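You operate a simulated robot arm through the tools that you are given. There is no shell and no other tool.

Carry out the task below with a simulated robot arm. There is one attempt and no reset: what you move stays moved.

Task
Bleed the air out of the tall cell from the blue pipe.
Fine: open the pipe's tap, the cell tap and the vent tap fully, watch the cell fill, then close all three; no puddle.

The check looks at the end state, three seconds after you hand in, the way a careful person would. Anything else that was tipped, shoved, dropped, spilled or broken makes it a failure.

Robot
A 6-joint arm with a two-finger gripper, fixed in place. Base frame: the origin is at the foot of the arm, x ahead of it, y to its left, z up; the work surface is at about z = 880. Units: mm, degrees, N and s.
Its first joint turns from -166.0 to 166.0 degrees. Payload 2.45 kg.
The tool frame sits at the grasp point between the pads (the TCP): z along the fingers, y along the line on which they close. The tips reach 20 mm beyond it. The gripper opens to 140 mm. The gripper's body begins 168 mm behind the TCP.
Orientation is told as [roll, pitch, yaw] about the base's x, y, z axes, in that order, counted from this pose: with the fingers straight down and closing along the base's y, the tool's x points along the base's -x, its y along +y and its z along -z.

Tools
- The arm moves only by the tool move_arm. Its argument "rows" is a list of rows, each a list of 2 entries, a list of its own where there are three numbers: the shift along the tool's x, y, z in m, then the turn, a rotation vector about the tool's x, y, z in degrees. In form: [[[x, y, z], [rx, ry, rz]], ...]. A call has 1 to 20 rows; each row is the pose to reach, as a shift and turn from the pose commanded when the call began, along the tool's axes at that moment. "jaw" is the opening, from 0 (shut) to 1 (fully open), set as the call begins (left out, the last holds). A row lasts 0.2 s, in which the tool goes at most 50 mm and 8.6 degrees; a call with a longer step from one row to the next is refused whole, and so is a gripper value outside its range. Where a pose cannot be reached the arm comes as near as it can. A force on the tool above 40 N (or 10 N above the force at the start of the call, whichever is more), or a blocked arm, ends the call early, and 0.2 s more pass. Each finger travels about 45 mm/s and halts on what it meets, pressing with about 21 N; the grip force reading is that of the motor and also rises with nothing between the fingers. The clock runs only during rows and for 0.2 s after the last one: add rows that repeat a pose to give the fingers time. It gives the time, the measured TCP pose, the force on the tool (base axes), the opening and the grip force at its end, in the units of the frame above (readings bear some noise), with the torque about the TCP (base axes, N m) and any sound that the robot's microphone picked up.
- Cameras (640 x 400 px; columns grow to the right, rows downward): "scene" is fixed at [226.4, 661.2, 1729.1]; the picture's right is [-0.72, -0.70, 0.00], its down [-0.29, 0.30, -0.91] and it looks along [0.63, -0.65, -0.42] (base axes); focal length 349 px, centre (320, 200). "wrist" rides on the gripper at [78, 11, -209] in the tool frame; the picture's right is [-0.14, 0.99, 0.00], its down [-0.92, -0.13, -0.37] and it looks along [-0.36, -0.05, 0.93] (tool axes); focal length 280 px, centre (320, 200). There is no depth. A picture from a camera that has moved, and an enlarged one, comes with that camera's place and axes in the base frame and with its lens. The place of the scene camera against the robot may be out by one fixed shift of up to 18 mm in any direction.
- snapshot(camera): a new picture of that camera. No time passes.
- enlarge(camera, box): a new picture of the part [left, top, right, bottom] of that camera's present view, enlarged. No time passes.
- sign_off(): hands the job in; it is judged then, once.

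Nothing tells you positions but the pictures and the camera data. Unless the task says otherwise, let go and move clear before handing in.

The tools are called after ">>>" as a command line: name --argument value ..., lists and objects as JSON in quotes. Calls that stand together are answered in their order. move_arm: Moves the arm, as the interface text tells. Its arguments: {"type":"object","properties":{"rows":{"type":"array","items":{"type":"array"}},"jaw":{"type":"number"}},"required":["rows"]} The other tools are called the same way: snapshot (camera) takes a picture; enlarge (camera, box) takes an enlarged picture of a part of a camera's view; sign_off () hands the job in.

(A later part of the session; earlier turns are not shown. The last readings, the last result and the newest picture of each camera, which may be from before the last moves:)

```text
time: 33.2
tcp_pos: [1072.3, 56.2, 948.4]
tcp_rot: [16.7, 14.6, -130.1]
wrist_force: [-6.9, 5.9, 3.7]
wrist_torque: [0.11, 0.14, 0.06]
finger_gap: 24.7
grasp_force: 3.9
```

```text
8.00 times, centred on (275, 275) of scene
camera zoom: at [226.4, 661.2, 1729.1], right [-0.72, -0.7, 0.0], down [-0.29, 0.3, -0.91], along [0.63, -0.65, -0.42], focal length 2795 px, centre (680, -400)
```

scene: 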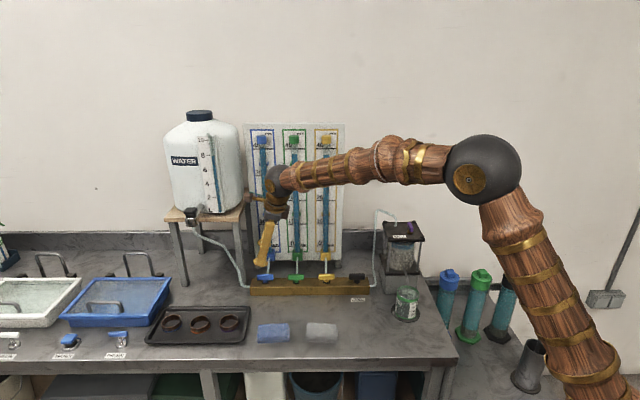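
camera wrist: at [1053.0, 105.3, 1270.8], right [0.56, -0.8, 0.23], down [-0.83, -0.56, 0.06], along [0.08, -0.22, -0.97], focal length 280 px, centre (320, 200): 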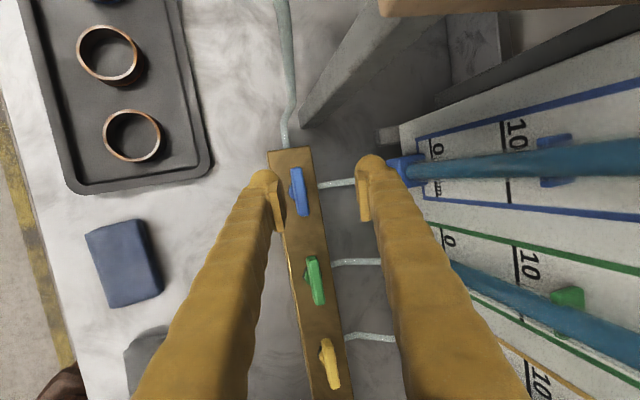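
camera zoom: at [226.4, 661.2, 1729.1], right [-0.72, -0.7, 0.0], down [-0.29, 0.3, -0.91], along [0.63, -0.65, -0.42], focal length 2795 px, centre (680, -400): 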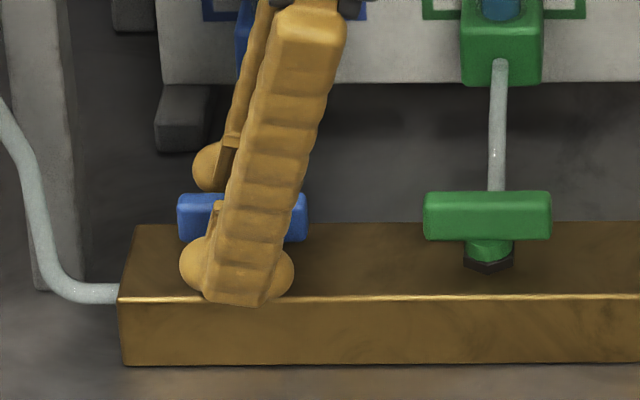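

The front finger has met the boss under the handle. I'll back out 6 mm along the tool axis and then close a bit more, so only the handle is straddled.

>>> move_arm --rows '[[[0, 0, -0.003], [0, 0, 0]], [[0, -0.0005, -0.006], [0, 0, 0]], [[0, -0.0005, -0.006], [0, 0, 0]], [[0, -0.0005, -0.006], [0, 0, 0]]]' --jaw 0.12

>>> enlarge --camera "wrist" --box '[240, 140, 400, 240]'

>>> enlarge --camera "scene" --box '[250, 250, 300, 300]'

```text
time: 34.2
tcp_pos: [1070.0, 56.4, 953.4]
tcp_rot: [16.9, 14.6, -130.1]
wrist_force: [1.3, -0.9, 1.0]
wrist_torque: [-0.03, 0.01, -0.06]
finger_gap: 17.6
grasp_force: 0.5
```

```text
4.00 times, centred on (320, 190) of wrist
camera zoom: at [1045.4, 106.6, 1170.9], right [0.59, -0.77, 0.24], down [-0.8, -0.59, 0.07], along [0.09, -0.24, -0.97], focal length 1122 px, centre (320, 240)
```

zoom: 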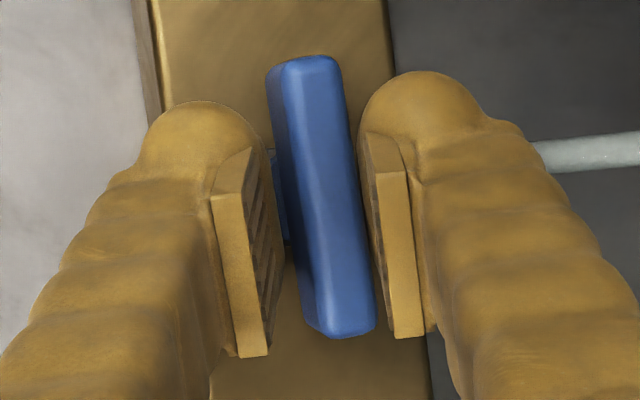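

```text
8.00 times, centred on (275, 275) of scene
camera zoom: at [226.4, 661.2, 1729.1], right [-0.72, -0.7, 0.0], down [-0.29, 0.3, -0.91], along [0.63, -0.65, -0.42], focal length 2795 px, centre (680, -400)
```

zoom: 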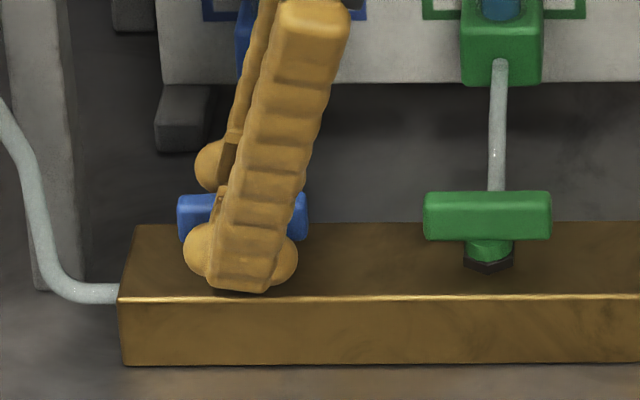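

The fork is well placed around the blue handle. I'll start turning counter-clockwise in small steps.

>>> move_arm --rows '[[[0, 0, 0], [0, 0, -4]], [[0, 0, 0], [0, 0, -8]], [[0, 0, 0], [0, 0, -12]], [[0, 0, -0.001], [0, 0, -16]], [[0, 0, -0.001], [0, 0, -20]]]'

>>> enlarge --camera "wrist" --box '[240, 140, 400, 240]'

```text
time: 35.4
tcp_pos: [1069.3, 57.5, 953.3]
tcp_rot: [20.7, 8.1, -110.7]
wrist_force: [6.4, -4.2, 1.1]
wrist_torque: [0.03, -0.07, -0.02]
finger_gap: 21.4
grasp_force: 3.6
```

```text
4.00 times, centred on (320, 190) of wrist
camera zoom: at [1024.7, 125.4, 1163.4], right [0.8, -0.5, 0.33], down [-0.57, -0.8, 0.17], along [0.18, -0.32, -0.93], focal length 1122 px, centre (320, 240)
```

zoom: 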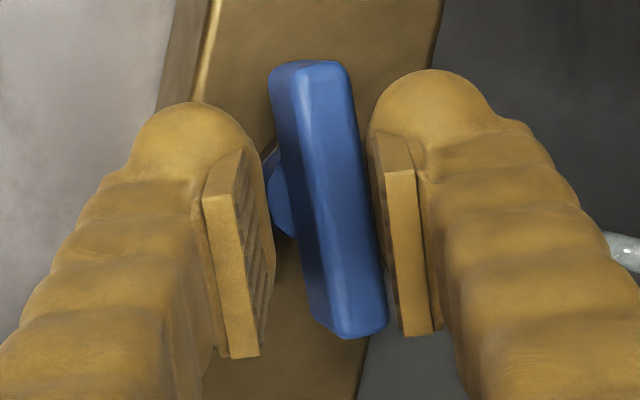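

The handle turns with the fork. I'll carry on.

>>> move_arm --rows '[[[0, 0, 0], [0, 0, -5]], [[0, 0, 0], [0, 0, -10]], [[0, 0, 0], [0, 0, -15]], [[0, 0, 0], [0, 0, -20]], [[0, 0, 0], [0, 0, -25]], [[0, 0, 0], [0, 0, -30]]]'

>>> enlarge --camera "wrist" --box '[240, 140, 400, 240]'

>>> enlarge --camera "scene" --box '[250, 250, 300, 300]'

```text
time: 36.8
tcp_pos: [1068.7, 56.7, 954.9]
tcp_rot: [22.0, -3.0, -82.8]
wrist_force: [6.6, -0.1, 0.3]
wrist_torque: [0.05, 0.0, -0.02]
finger_gap: 20.8
grasp_force: 3.1
```

```text
4.00 times, centred on (320, 190) of wrist
camera zoom: at [988.4, 135.4, 1148.7], right [0.93, 0.0, 0.38], down [-0.14, -0.93, 0.34], along [0.35, -0.37, -0.86], focal length 1122 px, centre (320, 240)
```

zoom: 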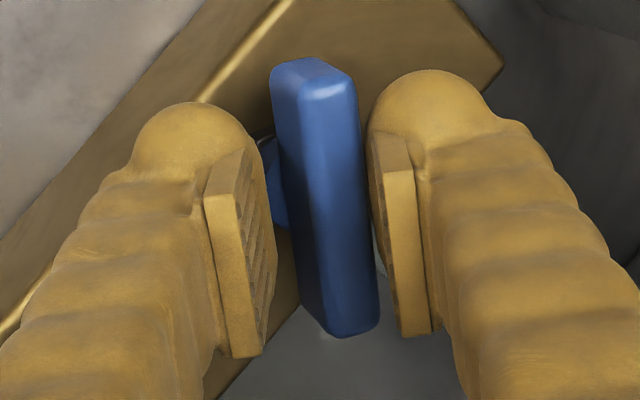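

```text
8.00 times, centred on (275, 275) of scene
camera zoom: at [226.4, 661.2, 1729.1], right [-0.72, -0.7, 0.0], down [-0.29, 0.3, -0.91], along [0.63, -0.65, -0.42], focal length 2795 px, centre (680, -400)
```

zoom: 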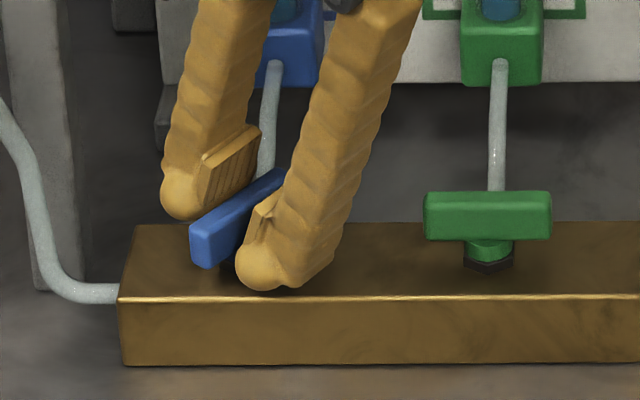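

The blue handle is about halfway. I'll keep turning.

>>> move_arm --rows '[[[0, 0, 0], [0, 0, -5]], [[0, 0, 0], [0, 0, -10]], [[0, 0, 0], [0, 0, -15]], [[0, 0, 0], [0, 0, -20]], [[0, 0, 0], [0, 0, -25]], [[0, 0, 0], [0, 0, -30]]]'

>>> enlarge --camera "wrist" --box '[240, 140, 400, 240]'

>>> enlarge --camera "scene" --box '[250, 250, 300, 300]'

```text
time: 38.2
tcp_pos: [1068.0, 57.6, 953.3]
tcp_rot: [17.8, -13.4, -54.4]
wrist_force: [1.9, 1.2, 0.8]
wrist_torque: [0.04, 0.01, 0.02]
finger_gap: 18.4
grasp_force: 1.7
```

```text
4.00 times, centred on (320, 190) of wrist
camera zoom: at [952.1, 125.2, 1133.5], right [0.8, 0.5, 0.33], down [0.29, -0.8, 0.52], along [0.52, -0.32, -0.79], focal length 1122 px, centre (320, 240)
```

zoom: 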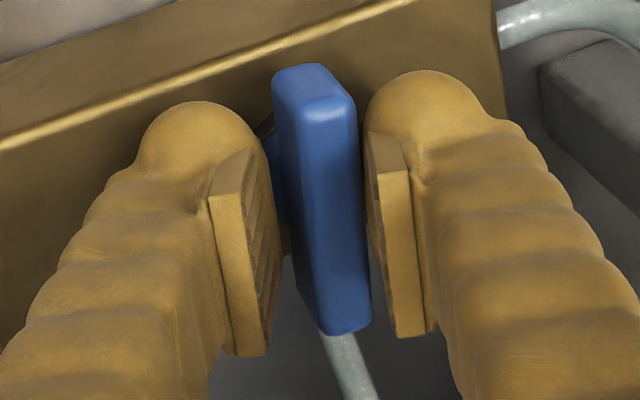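

```text
8.00 times, centred on (275, 275) of scene
camera zoom: at [226.4, 661.2, 1729.1], right [-0.72, -0.7, 0.0], down [-0.29, 0.3, -0.91], along [0.63, -0.65, -0.42], focal length 2795 px, centre (680, -400)
```

zoom: 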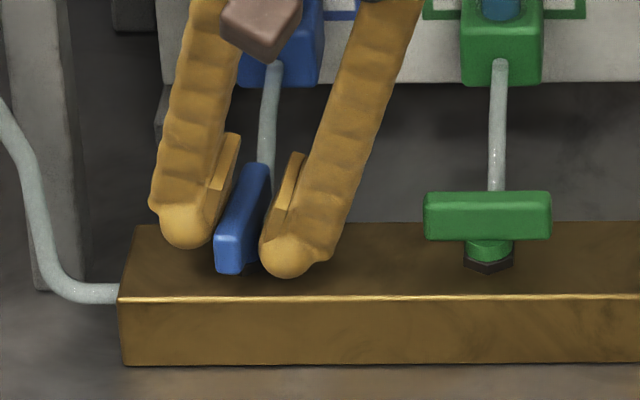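

It's at about 70–75°. I'll go on to the end stop.

>>> move_arm --rows '[[[0, 0, 0], [0, 0, -4]], [[0, 0, 0], [0, 0, -8]], [[0, 0, 0], [0, 0, -12]], [[0, 0, 0], [0, 0, -16]], [[0, 0, 0], [0, 0, -19]], [[0, 0, 0], [0, 0, -19]]]'

>>> enlarge --camera "wrist" --box '[240, 140, 400, 240]'

>>> enlarge --camera "scene" --box '[250, 250, 300, 300]'

```text
time: 39.6
tcp_pos: [1070.3, 56.7, 955.2]
tcp_rot: [12.5, -18.5, -35.2]
wrist_force: [10.2, 4.8, 6.5]
wrist_torque: [0.15, 0.04, -0.24]
finger_gap: 23.4
grasp_force: 4.5
```

```text
4.00 times, centred on (320, 190) of wrist
camera zoom: at [933.8, 108.5, 1126.4], right [0.61, 0.75, 0.25], down [0.51, -0.61, 0.61], along [0.61, -0.24, -0.76], focal length 1122 px, centre (320, 240)
```

zoom: 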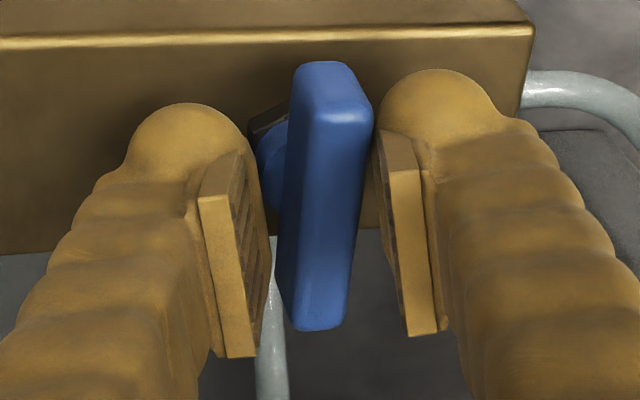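

```text
8.00 times, centred on (275, 275) of scene
camera zoom: at [226.4, 661.2, 1729.1], right [-0.72, -0.7, 0.0], down [-0.29, 0.3, -0.91], along [0.63, -0.65, -0.42], focal length 2795 px, centre (680, -400)
```

zoom: 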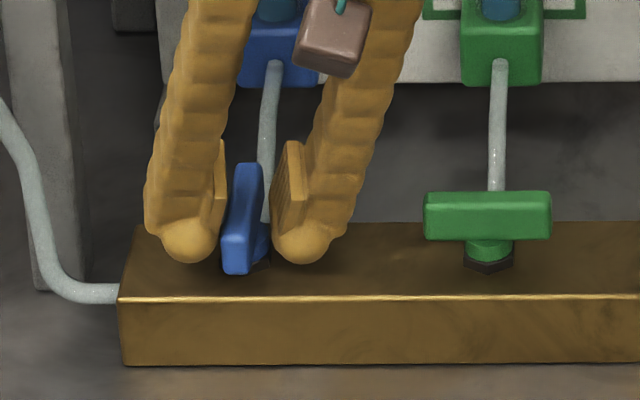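

The handle is at or near its stop. Squeezing the jaws with the fork slightly over-rotated will push it firmly to the stop.

>>> move_arm --rows '[[[0, 0, 0], [0, 0, 0]], [[0, 0, 0], [0, 0, 0]], [[0, 0, 0], [0, 0, 0]]]' --jaw 0.0

>>> enlarge --camera "wrist" --box '[240, 140, 400, 240]'

>>> snapshot --camera "scene"

```text
time: 40.4
tcp_pos: [1068.8, 58.3, 954.3]
tcp_rot: [12.6, -18.6, -35.4]
wrist_force: [2.7, 5.2, -0.7]
wrist_torque: [0.47, 0.67, -1.23]
finger_gap: 18.2
grasp_force: 43.1
stopped in row 3: the force on the tool passed its limit at 42 N (the readings are from after the stop); the commanded pose is now the measured one
```

```text
4.00 times, centred on (320, 190) of wrist
camera zoom: at [934.2, 110.2, 1126.3], right [0.61, 0.75, 0.25], down [0.51, -0.61, 0.61], along [0.61, -0.24, -0.76], focal length 1122 px, centre (320, 240)
```

zoom: 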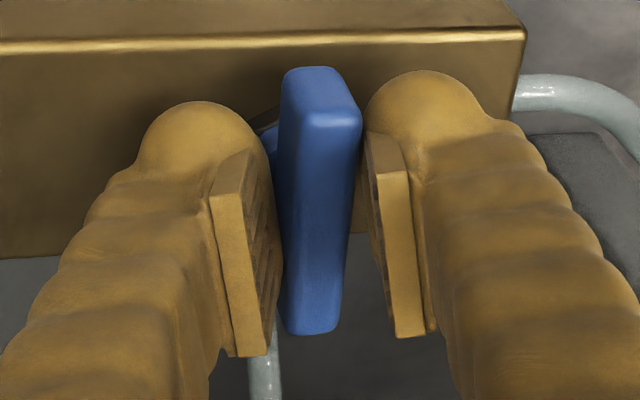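

```text
taken
```

scene: 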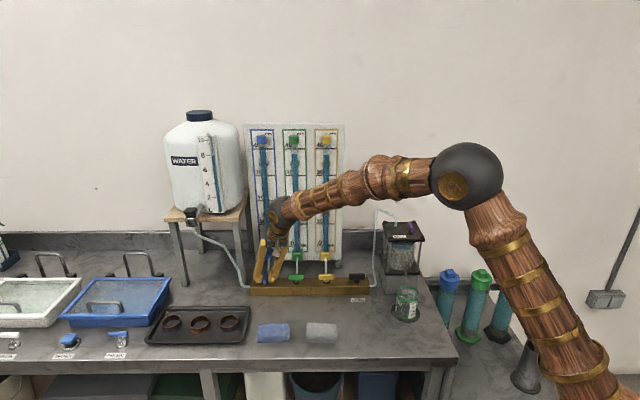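

Torque was 1.2 Nm against the stop, so the blue tap is fully open. I'll open the jaws and withdraw along the tool axis.

>>> move_arm --rows '[[[0, 0, 0], [0, 0, 0]], [[0, 0, -0.003], [0, 0, 0]], [[0, 0, -0.01], [0, 0, 0]], [[0, 0, -0.03], [0, 0, 0]], [[0, 0, -0.065], [0, 0, 0]], [[0, 0, -0.1], [0, 0, 0]], [[0, 0, -0.1], [0, 0, 0]]]' --jaw 0.25

>>> snapshot --camera "wrist"

>>> snapshot --camera "scene"

>>> enlarge --camera "scene" --box '[250, 230, 390, 310]'

```text
time: 42.0
tcp_pos: [1031.6, 56.3, 1047.7]
tcp_rot: [12.6, -18.4, -35.3]
wrist_force: [0.0, 0.5, -0.9]
wrist_torque: [-0.01, -0.02, 0.01]
finger_gap: 35.3
grasp_force: 0.2
```

```text
taken
camera wrist: at [896.1, 107.5, 1220.2], right [0.61, 0.75, 0.25], down [0.51, -0.61, 0.61], along [0.61, -0.24, -0.76], focal length 280 px, centre (320, 200)
```

wrist: 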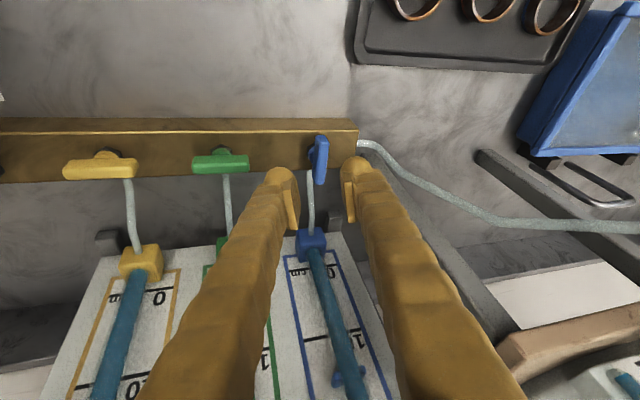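

```text
taken
```

scene: 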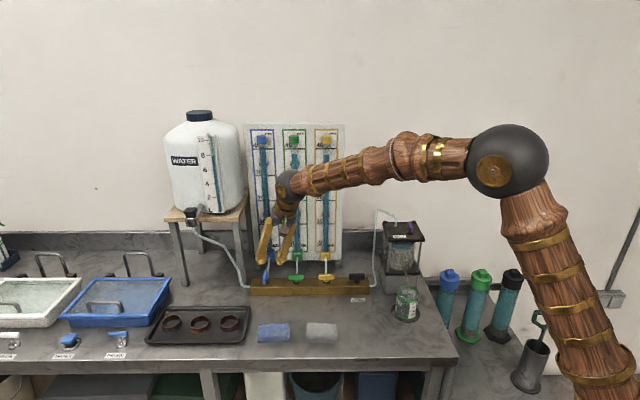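

```text
4.57 times, centred on (320, 270) of scene
camera zoom: at [226.4, 661.2, 1729.1], right [-0.72, -0.7, 0.0], down [-0.29, 0.3, -0.91], along [0.63, -0.65, -0.42], focal length 1597 px, centre (320, -120)
```

zoom: 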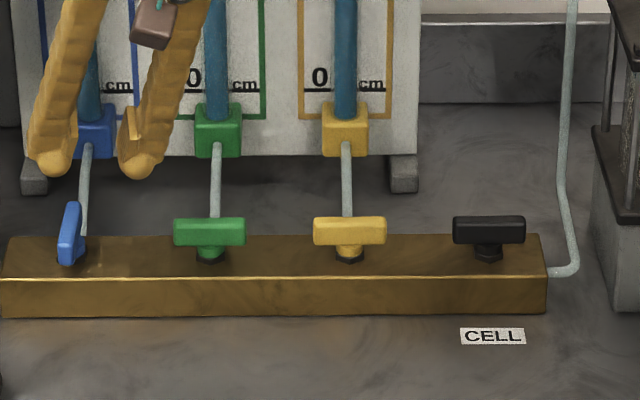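

The blue tap is at 90°. Next is the black cell tap at about (836,-179): I'll rise, set the tool upright again and travel over it.

>>> move_arm --rows '[[[-0.0032, 0.0021, -0.045], [3, 4.6, 0]], [[-0.0065, 0.0043, -0.09], [6, 9.2, 0]], [[-0.0097, 0.0064, -0.1355], [9, 13.8, 0]], [[-0.0105, -0.034, -0.145], [12.1, 18.4, 0]], [[-0.0113, -0.075, -0.154], [12.1, 18.4, 0]], [[-0.012, -0.116, -0.163], [12.1, 18.4, 0]], [[-0.0128, -0.157, -0.172], [12.1, 18.4, 0]], [[-0.0136, -0.198, -0.181], [12.1, 18.4, 0]], [[-0.0143, -0.238, -0.1905], [12.1, 18.4, 0]], [[-0.0143, -0.238, -0.1905], [12.1, 18.4, 0]]]'

```text
time: 44.1
tcp_pos: [850.6, -148.9, 1177.3]
tcp_rot: [0.1, -0.2, -33.2]
wrist_force: [0.5, 0.4, 0.1]
wrist_torque: [-0.02, 0.0, 0.01]
finger_gap: 35.3
grasp_force: 0.1
```

>>> move_arm --rows '[[[-0.0005, -0.0027, 0.004], [0, 0, 8.5]], [[-0.001, -0.0054, 0.008], [0, 0, 17]], [[-0.0015, -0.008, 0.012], [0, 0, 25.5]], [[-0.002, -0.011, 0.016], [0, 0, 34]], [[-0.0025, -0.0135, 0.02], [0, 0, 42.5]], [[-0.003, -0.016, 0.024], [0, 0, 51]], [[-0.0035, -0.019, 0.028], [0, 0, 59.5]], [[-0.004, -0.0215, 0.032], [0, 0, 68]], [[-0.0045, -0.024, 0.036], [0, 0, 76.5]], [[-0.005, -0.027, 0.04], [0, 0, 85]], [[-0.0055, -0.03, 0.05], [0, 0, 93.5]], [[-0.0059, -0.032, 0.057], [0, 0, 101.8]], [[-0.0059, -0.032, 0.057], [0, 0, 101.8]]]' --jaw 0.3

>>> enlarge --camera "wrist" --box '[240, 120, 400, 220]'

>>> snapshot --camera "scene"

```text
time: 47.0
tcp_pos: [837.5, -178.4, 1121.5]
tcp_rot: [0.2, 0.1, -135.1]
wrist_force: [-0.1, 0.3, -0.5]
wrist_torque: [0.02, 0.0, 0.02]
finger_gap: 42.2
grasp_force: 0.2
```

```text
4.00 times, centred on (320, 170) of wrist
camera zoom: at [898.4, -131.1, 1331.1], right [0.6, -0.8, 0.0], down [-0.74, -0.56, 0.37], along [-0.29, -0.22, -0.93], focal length 1122 px, centre (320, 320)
```

zoom: 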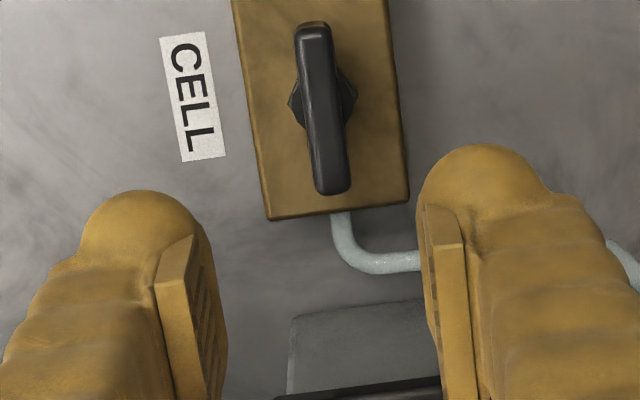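

```text
taken
```

scene: 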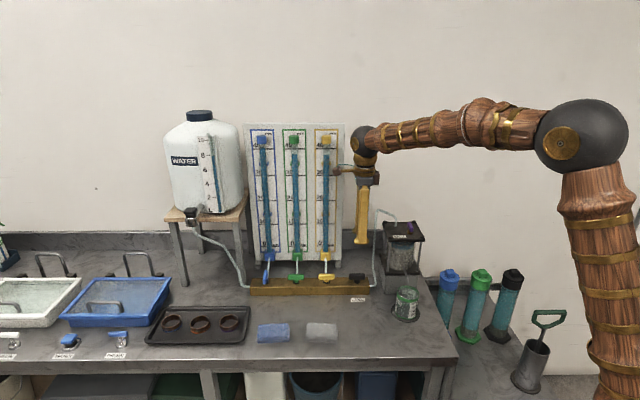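

The black handle, averaging the views, is at (838.3,-177.5). I'm almost directly over it, so I'll descend.

>>> move_arm --rows '[[[0.001, 0, 0.045], [0, 0, 0]], [[0.001, 0, 0.09], [0, 0, 0]], [[0.001, 0, 0.13], [0, 0, 0]], [[0.001, 0, 0.155], [0, 0, 0]], [[0.001, 0, 0.17], [0, 0, 0]], [[0.001, 0, 0.174], [0, 0, 0]], [[0.001, 0, 0.174], [0, 0, 0]]]'

>>> enlarge --camera "wrist" --box '[240, 130, 400, 230]'

>>> enlarge --camera "scene" --box '[330, 230, 394, 310]'

>>> enlarge --camera "scene" --box '[370, 210, 450, 330]'

```text
time: 48.5
tcp_pos: [837.9, -177.9, 948.1]
tcp_rot: [0.2, 0.1, -135.0]
wrist_force: [-0.1, -0.4, 0.5]
wrist_torque: [0.01, 0.01, -0.03]
finger_gap: 42.1
grasp_force: 0.0
```

```text
4.00 times, centred on (320, 180) of wrist
camera zoom: at [898.6, -130.8, 1157.6], right [0.6, -0.8, 0.0], down [-0.74, -0.56, 0.37], along [-0.29, -0.22, -0.93], focal length 1122 px, centre (320, 280)
```

zoom: 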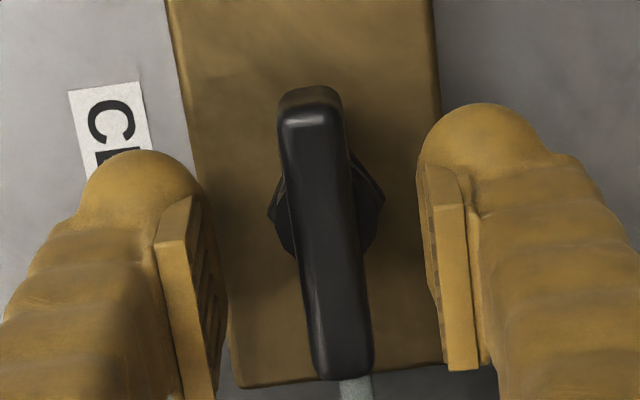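

```text
5.00 times, centred on (362, 270) of scene
camera zoom: at [226.4, 661.2, 1729.1], right [-0.72, -0.7, 0.0], down [-0.29, 0.3, -0.91], along [0.63, -0.65, -0.42], focal length 1747 px, centre (110, -150)
```

zoom: 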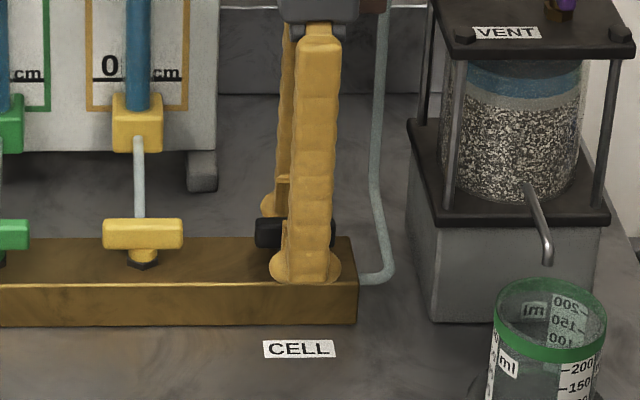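

```text
3.33 times, centred on (410, 270) of scene
camera zoom: at [226.4, 661.2, 1729.1], right [-0.72, -0.7, 0.0], down [-0.29, 0.3, -0.91], along [0.63, -0.65, -0.42], focal length 1164 px, centre (20, -33)
```

zoom: 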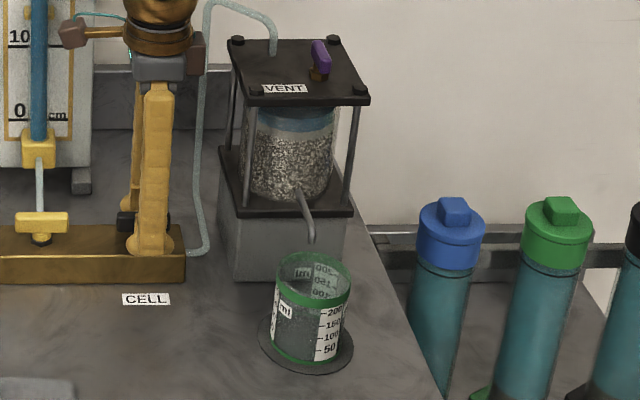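

The view of the cell is clear from here. I'll close to a 14 mm fork around the black handle and start turning counter-clockwise.

>>> move_arm --rows '[[[0, 0, 0.001], [0, 0, 0]], [[0, 0, 0.001], [0, 0, 0]], [[0, 0, 0.001], [0, 0, 0]], [[0, 0, 0.001], [0, 0, 0]]]' --jaw 0.1

>>> enlarge --camera "wrist" --box '[240, 130, 400, 230]'

```text
time: 49.4
tcp_pos: [840.6, -178.4, 950.4]
tcp_rot: [0.4, 0.1, -135.0]
wrist_force: [-3.1, -0.1, 10.7]
wrist_torque: [0.0, 0.05, -0.01]
finger_gap: 13.9
grasp_force: 0.0
stopped in row 4: the force on the tool passed its limit at 44 N (the readings are from after the stop); the commanded pose is now the measured one
```

```text
4.00 times, centred on (320, 180) of wrist
camera zoom: at [899.5, -130.8, 1160.9], right [0.6, -0.8, 0.01], down [-0.75, -0.56, 0.36], along [-0.29, -0.22, -0.93], focal length 1122 px, centre (320, 280)
```

zoom: 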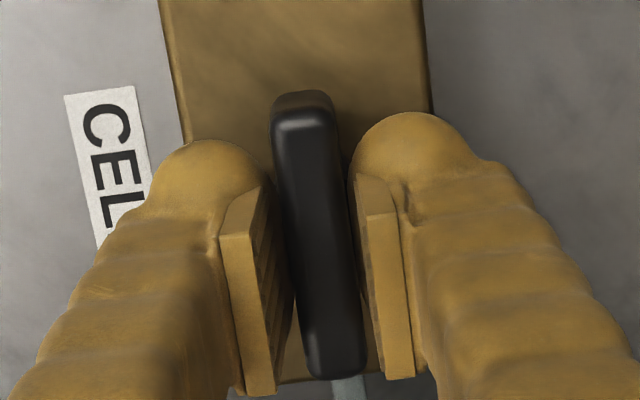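

The tips wedged on the nut under the handle. I'll raise 4 mm to clear it and check.

>>> move_arm --rows '[[[0, 0, -0.002], [0, 0, 0]], [[0, 0, -0.004], [0, 0, 0]], [[0, 0, -0.004], [0, 0, 0]]]'

>>> enlarge --camera "wrist" --box '[240, 130, 400, 230]'

>>> enlarge --camera "scene" --box '[330, 230, 394, 310]'

```text
time: 50.2
tcp_pos: [838.9, -178.9, 955.0]
tcp_rot: [0.4, 0.1, -135.0]
wrist_force: [0.0, -0.3, -0.3]
wrist_torque: [0.0, -0.02, -0.02]
finger_gap: 14.1
grasp_force: 0.0
```

```text
4.00 times, centred on (320, 180) of wrist
camera zoom: at [899.2, -131.3, 1164.6], right [0.6, -0.8, 0.01], down [-0.74, -0.56, 0.36], along [-0.29, -0.22, -0.93], focal length 1122 px, centre (320, 280)
```

zoom: 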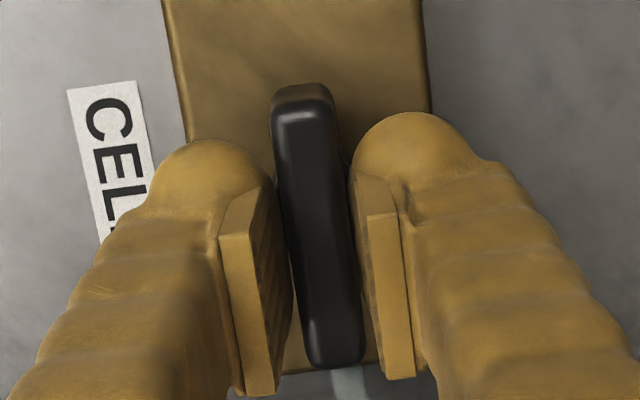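

```text
5.00 times, centred on (362, 270) of scene
camera zoom: at [226.4, 661.2, 1729.1], right [-0.72, -0.7, 0.0], down [-0.29, 0.3, -0.91], along [0.63, -0.65, -0.42], focal length 1747 px, centre (110, -150)
```

zoom: 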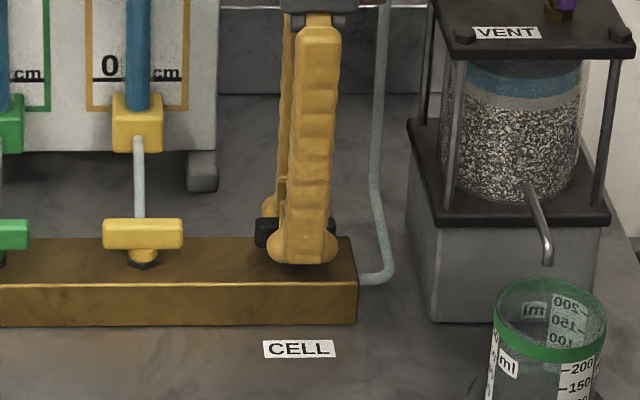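

There's no contact force, and the fork is around the handle only. I'll turn counter-clockwise.

>>> move_arm --rows '[[[0, 0, 0], [0, 0, -5]], [[0, 0, 0], [0, 0, -10]], [[0, 0, 0], [0, 0, -15]], [[0, 0, 0], [0, 0, -20]], [[0, 0, 0], [0, 0, -25]]]'

>>> enlarge --camera "scene" --box '[330, 210, 442, 330]'

>>> enlarge --camera "wrist" --box '[240, 130, 400, 230]'

```text
time: 51.4
tcp_pos: [838.7, -180.2, 953.1]
tcp_rot: [0.4, 0.0, -110.0]
wrist_force: [3.8, 0.3, -1.2]
wrist_torque: [0.0, -0.06, -0.05]
finger_gap: 16.0
grasp_force: 1.9
```

```text
3.33 times, centred on (386, 270) of scene
camera zoom: at [226.4, 661.2, 1729.1], right [-0.72, -0.7, 0.0], down [-0.29, 0.3, -0.91], along [0.63, -0.65, -0.42], focal length 1164 px, centre (100, -33)
```

zoom: 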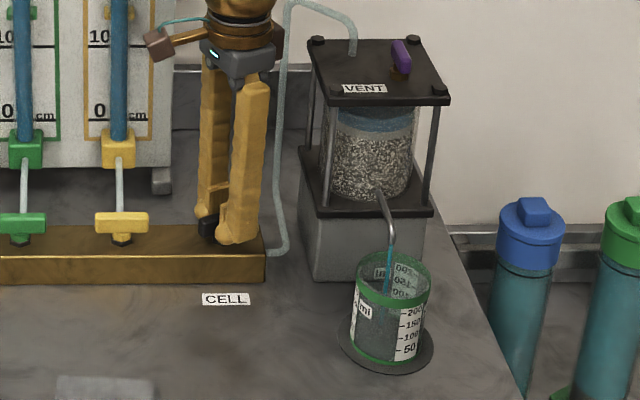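

```text
4.00 times, centred on (320, 180) of wrist
camera zoom: at [873.1, -109.3, 1164.1], right [0.88, -0.47, 0.01], down [-0.44, -0.82, 0.37], along [-0.17, -0.33, -0.93], focal length 1122 px, centre (320, 280)
```

zoom: 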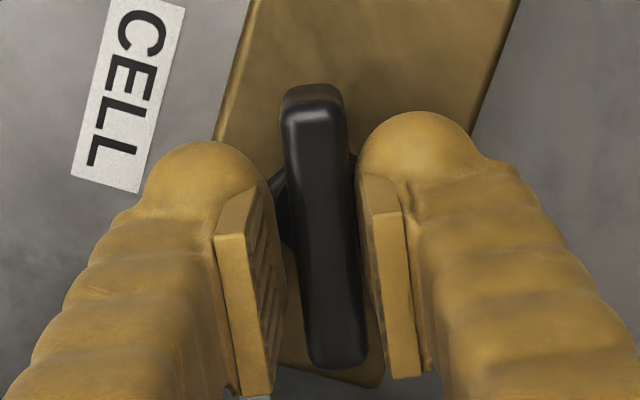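

Flow has begun, with water running from the spout into the beaker. I'll continue opening while watching both levels.

>>> move_arm --rows '[[[0, 0, 0], [0, 0, -7]], [[0, 0, 0], [0, 0, -14]], [[0, 0, 0], [0, 0, -21]], [[0, 0, 0], [0, 0, -28]], [[0, 0, 0], [0, 0, -35]]]'

>>> enlarge --camera "scene" --box '[330, 210, 442, 330]'

>>> snapshot --camera "scene"

```text
time: 52.6
tcp_pos: [838.8, -178.3, 954.8]
tcp_rot: [0.5, -0.1, -74.9]
wrist_force: [4.0, -0.1, 0.4]
wrist_torque: [0.0, -0.06, -0.05]
finger_gap: 17.1
grasp_force: 2.3
```

```text
3.33 times, centred on (386, 270) of scene
camera zoom: at [226.4, 661.2, 1729.1], right [-0.72, -0.7, 0.0], down [-0.29, 0.3, -0.91], along [0.63, -0.65, -0.42], focal length 1164 px, centre (100, -33)
```

zoom: 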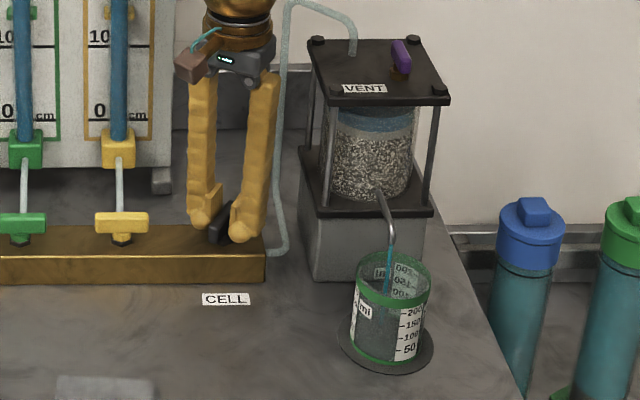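

```text
taken
```

scene: 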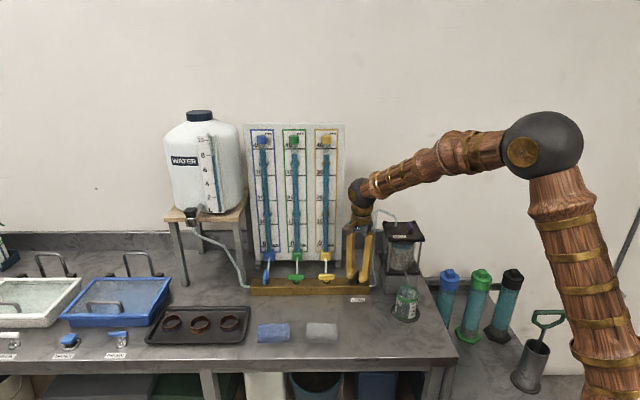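

>>> move_arm --rows '[[[0, 0, 0], [0, 0, -7]], [[0, 0, 0], [0, 0, -14]], [[0, 0, 0], [0, 0, -21]], [[0, 0, 0], [0, 0, -28]], [[0, 0, 0], [0, 0, -35]], [[0, 0, 0], [0, 0, -37]]]'

>>> enlarge --camera "scene" --box '[375, 210, 439, 330]'

>>> enlarge --camera "wrist" --box '[240, 130, 400, 230]'

>>> enlarge --camera "scene" --box '[240, 120, 380, 300]'

```text
time: 54.0
tcp_pos: [839.8, -178.5, 953.9]
tcp_rot: [0.2, -0.4, -38.0]
wrist_force: [7.2, 5.6, 2.7]
wrist_torque: [0.04, -0.08, -0.14]
finger_gap: 19.7
grasp_force: 4.3
```

```text
3.33 times, centred on (407, 270) of scene
camera zoom: at [226.4, 661.2, 1729.1], right [-0.72, -0.7, 0.0], down [-0.29, 0.3, -0.91], along [0.63, -0.65, -0.42], focal length 1164 px, centre (30, -33)
```

zoom: 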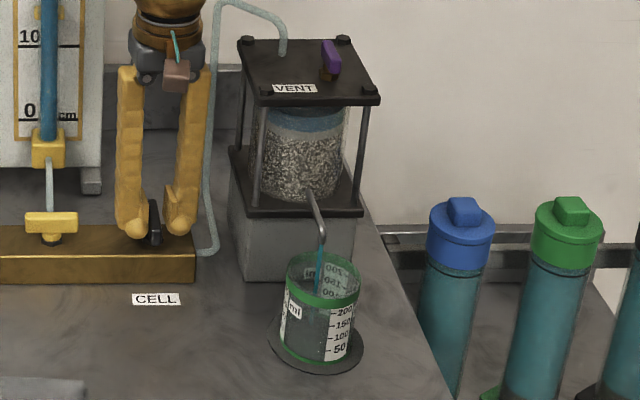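

```text
4.00 times, centred on (320, 180) of wrist
camera zoom: at [781.8, -121.9, 1163.4], right [0.72, 0.7, 0.0], down [0.64, -0.67, 0.38], along [0.26, -0.27, -0.93], focal length 1122 px, centre (320, 280)
```

zoom: 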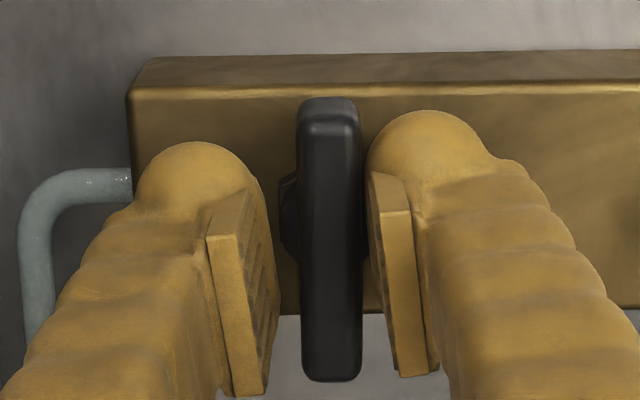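

```text
2.22 times, centred on (310, 210) of scene
camera zoom: at [226.4, 661.2, 1729.1], right [-0.72, -0.7, 0.0], down [-0.29, 0.3, -0.91], along [0.63, -0.65, -0.42], focal length 776 px, centre (342, 178)
```

zoom: 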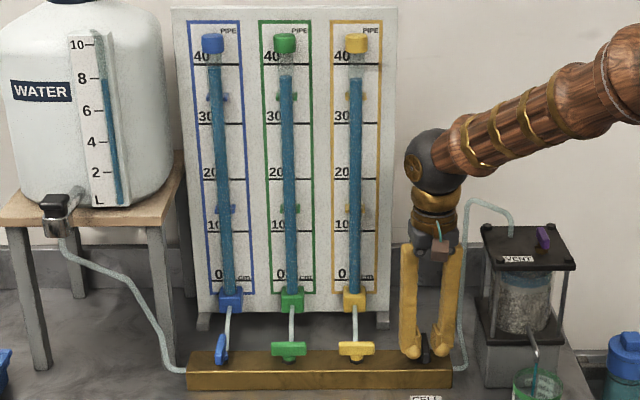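

The handle is at about 88° and flow is slow: the pipe has barely dropped. I'll squeeze to push the handle against its stop, then watch.

>>> move_arm --rows '[[[0, 0, 0], [0, 0, -1]], [[0, 0, 0], [0, 0, -2]], [[0, 0, 0], [0, 0, -2]]]' --jaw 0.0

>>> enlarge --camera "wrist" --box '[240, 130, 400, 230]'

>>> enlarge --camera "scene" --box '[375, 235, 439, 275]'

>>> enlarge --camera "scene" --box '[375, 270, 439, 330]'

>>> enlarge --camera "scene" --box '[240, 120, 352, 190]'

```text
time: 54.7
tcp_pos: [840.2, -176.4, 954.2]
tcp_rot: [0.3, -0.4, -36.1]
wrist_force: [3.4, 4.1, -4.5]
wrist_torque: [-0.01, -0.11, -0.93]
finger_gap: 15.1
grasp_force: 41.2
stopped in row 3: the force on the tool passed its limit at 41 N (the readings are from after the stop); the commanded pose is now the measured one
```

```text
4.00 times, centred on (320, 180) of wrist
camera zoom: at [780.9, -122.3, 1163.0], right [0.69, 0.72, 0.01], down [0.67, -0.64, 0.38], along [0.27, -0.26, -0.93], focal length 1122 px, centre (320, 280)
```

zoom: 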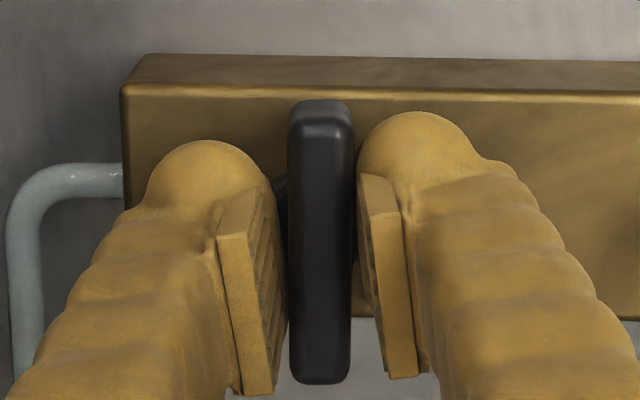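

```text
10.00 times, centred on (407, 255) of scene
camera zoom: at [226.4, 661.2, 1729.1], right [-0.72, -0.7, 0.0], down [-0.29, 0.3, -0.91], along [0.63, -0.65, -0.42], focal length 3493 px, centre (-550, -350)
```

zoom: 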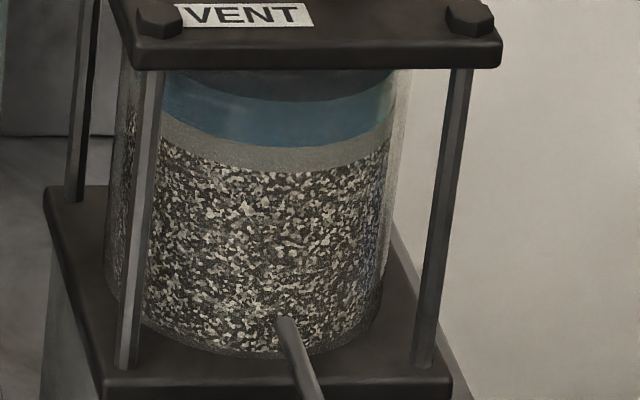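

```text
6.67 times, centred on (407, 300) of scene
camera zoom: at [226.4, 661.2, 1729.1], right [-0.72, -0.7, 0.0], down [-0.29, 0.3, -0.91], along [0.63, -0.65, -0.42], focal length 2329 px, centre (-260, -467)
```

zoom: 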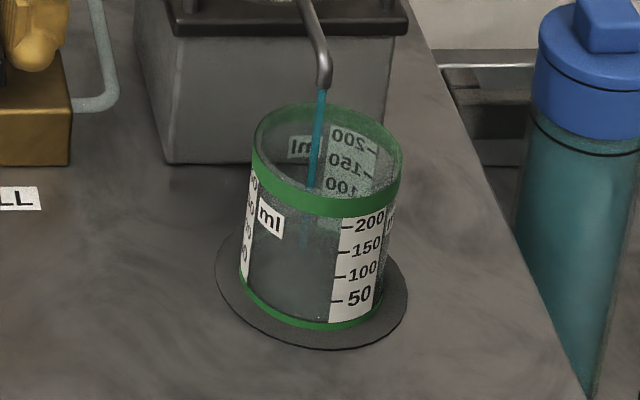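

```text
5.71 times, centred on (296, 155) of scene
camera zoom: at [226.4, 661.2, 1729.1], right [-0.72, -0.7, 0.0], down [-0.29, 0.3, -0.91], along [0.63, -0.65, -0.42], focal length 1996 px, centre (457, 457)
```

zoom: 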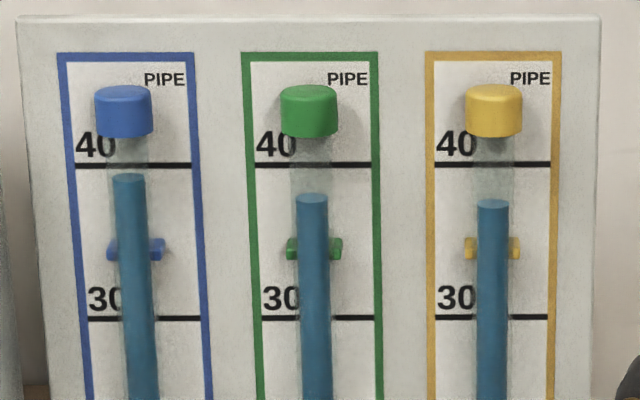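

The cell tap is against its stop (0.93 Nm), fully open. I'll loosen the grip, stay ready as a fork, and let it run 2 s.

>>> move_arm --rows '[[[0, 0, 0], [0, 0, 3]], [[0, 0, 0], [0, 0, 6]], [[0, 0, 0], [0, 0, 6]], [[0, 0, 0], [0, 0, 6]], [[0, 0, 0], [0, 0, 6]], [[0, 0, 0], [0, 0, 6]], [[0, 0, 0], [0, 0, 6]], [[0, 0, 0], [0, 0, 6]], [[0, 0, 0], [0, 0, 6]]]' --jaw 0.12

>>> enlarge --camera "scene" --box '[375, 235, 439, 275]'

>>> enlarge --camera "scene" --box '[375, 270, 439, 330]'

>>> enlarge --camera "scene" --box '[240, 120, 352, 190]'

>>> enlarge --camera "wrist" --box '[240, 130, 400, 230]'

```text
time: 56.7
tcp_pos: [840.7, -176.3, 954.1]
tcp_rot: [0.2, -0.5, -42.0]
wrist_force: [-0.5, -0.7, -0.6]
wrist_torque: [-0.02, -0.02, 0.04]
finger_gap: 17.0
grasp_force: 0.1
```

```text
10.00 times, centred on (407, 255) of scene
camera zoom: at [226.4, 661.2, 1729.1], right [-0.72, -0.7, 0.0], down [-0.29, 0.3, -0.91], along [0.63, -0.65, -0.42], focal length 3493 px, centre (-550, -350)
```

zoom: 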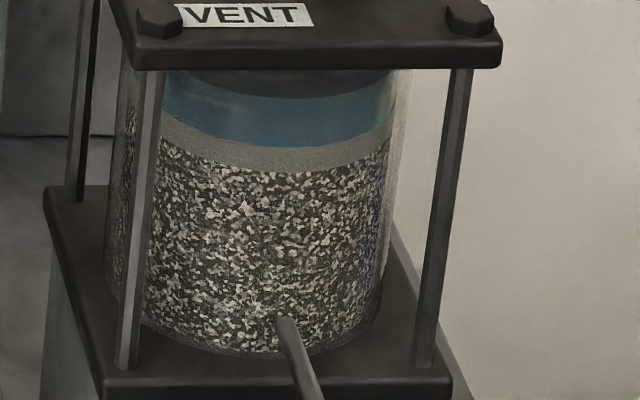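

```text
6.67 times, centred on (407, 300) of scene
camera zoom: at [226.4, 661.2, 1729.1], right [-0.72, -0.7, 0.0], down [-0.29, 0.3, -0.91], along [0.63, -0.65, -0.42], focal length 2329 px, centre (-260, -467)
```

zoom: 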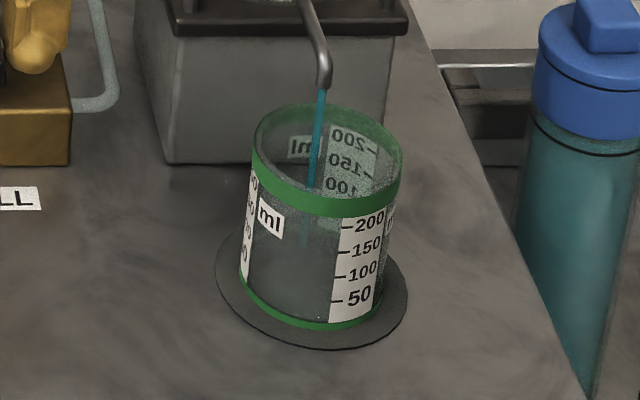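

```text
5.71 times, centred on (296, 155) of scene
camera zoom: at [226.4, 661.2, 1729.1], right [-0.72, -0.7, 0.0], down [-0.29, 0.3, -0.91], along [0.63, -0.65, -0.42], focal length 1996 px, centre (457, 457)
```

zoom: 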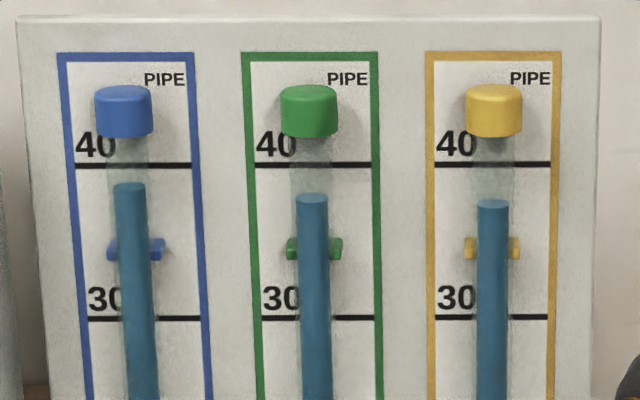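

```text
4.00 times, centred on (320, 180) of wrist
camera zoom: at [787.1, -116.9, 1163.1], right [0.77, 0.64, 0.01], down [0.59, -0.71, 0.37], along [0.25, -0.28, -0.93], focal length 1122 px, centre (320, 280)
```

zoom: 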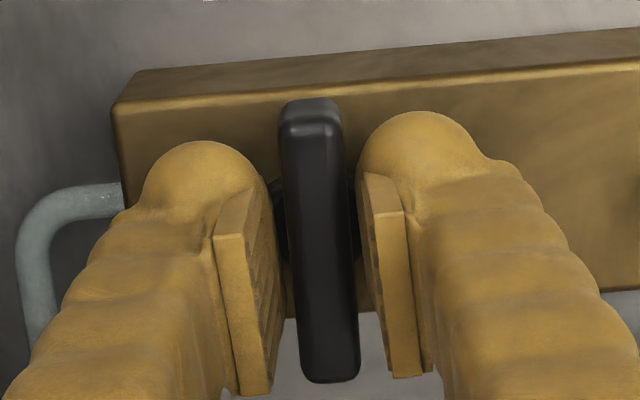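

The water surface in the cell is creeping up and the pipe is falling slowly. I'll wait about 3 s more.

>>> move_arm --rows '[[[0, 0, 0], [0, 0, 0]], [[0, 0, 0], [0, 0, 0]], [[0, 0, 0], [0, 0, 0]], [[0, 0, 0], [0, 0, 0]], [[0, 0, 0], [0, 0, 0]], [[0, 0, 0], [0, 0, 0]], [[0, 0, 0], [0, 0, 0]], [[0, 0, 0], [0, 0, 0]], [[0, 0, 0], [0, 0, 0]], [[0, 0, 0], [0, 0, 0]], [[0, 0, 0], [0, 0, 0]], [[0, 0, 0], [0, 0, 0]], [[0, 0, 0], [0, 0, 0]], [[0, 0, 0], [0, 0, 0]]]'

>>> enlarge --camera "scene" --box '[385, 235, 425, 260]'

>>> enlarge --camera "scene" --box '[375, 200, 439, 330]'

>>> enlarge --camera "scene" --box '[240, 120, 352, 190]'

```text
time: 59.7
tcp_pos: [840.9, -175.9, 954.0]
tcp_rot: [0.3, -0.4, -42.0]
wrist_force: [-0.2, -0.2, -0.2]
wrist_torque: [-0.01, 0.01, 0.0]
finger_gap: 16.9
grasp_force: 0.0
```

```text
16.00 times, centred on (405, 248) of scene
camera zoom: at [226.4, 661.2, 1729.1], right [-0.72, -0.7, 0.0], down [-0.29, 0.3, -0.91], along [0.63, -0.65, -0.42], focal length 5590 px, centre (-1040, -560)
```

zoom: 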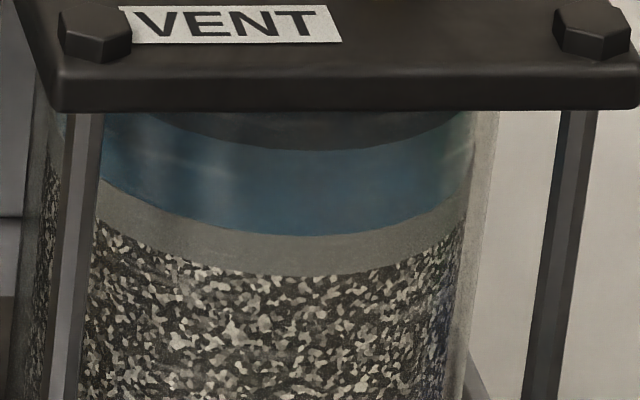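

```text
3.08 times, centred on (407, 265) of scene
camera zoom: at [226.4, 661.2, 1729.1], right [-0.72, -0.7, 0.0], down [-0.29, 0.3, -0.91], along [0.63, -0.65, -0.42], focal length 1075 px, centre (52, 0)
```

zoom: 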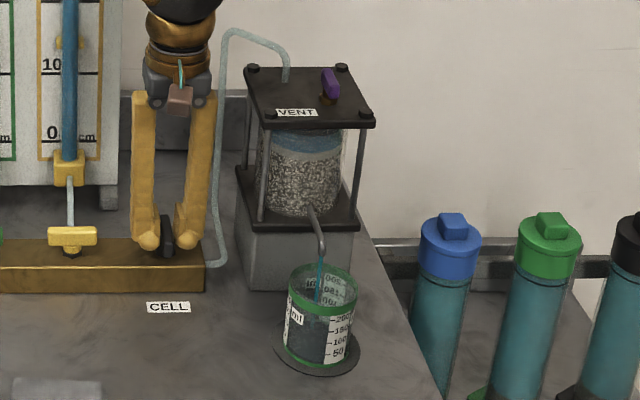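

```text
5.71 times, centred on (296, 155) of scene
camera zoom: at [226.4, 661.2, 1729.1], right [-0.72, -0.7, 0.0], down [-0.29, 0.3, -0.91], along [0.63, -0.65, -0.42], focal length 1996 px, centre (457, 457)
```

zoom: 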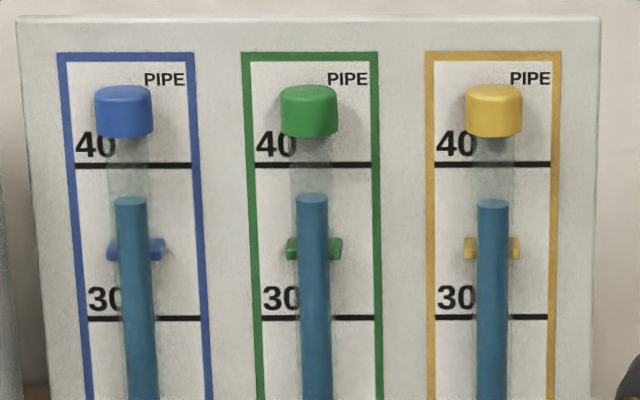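

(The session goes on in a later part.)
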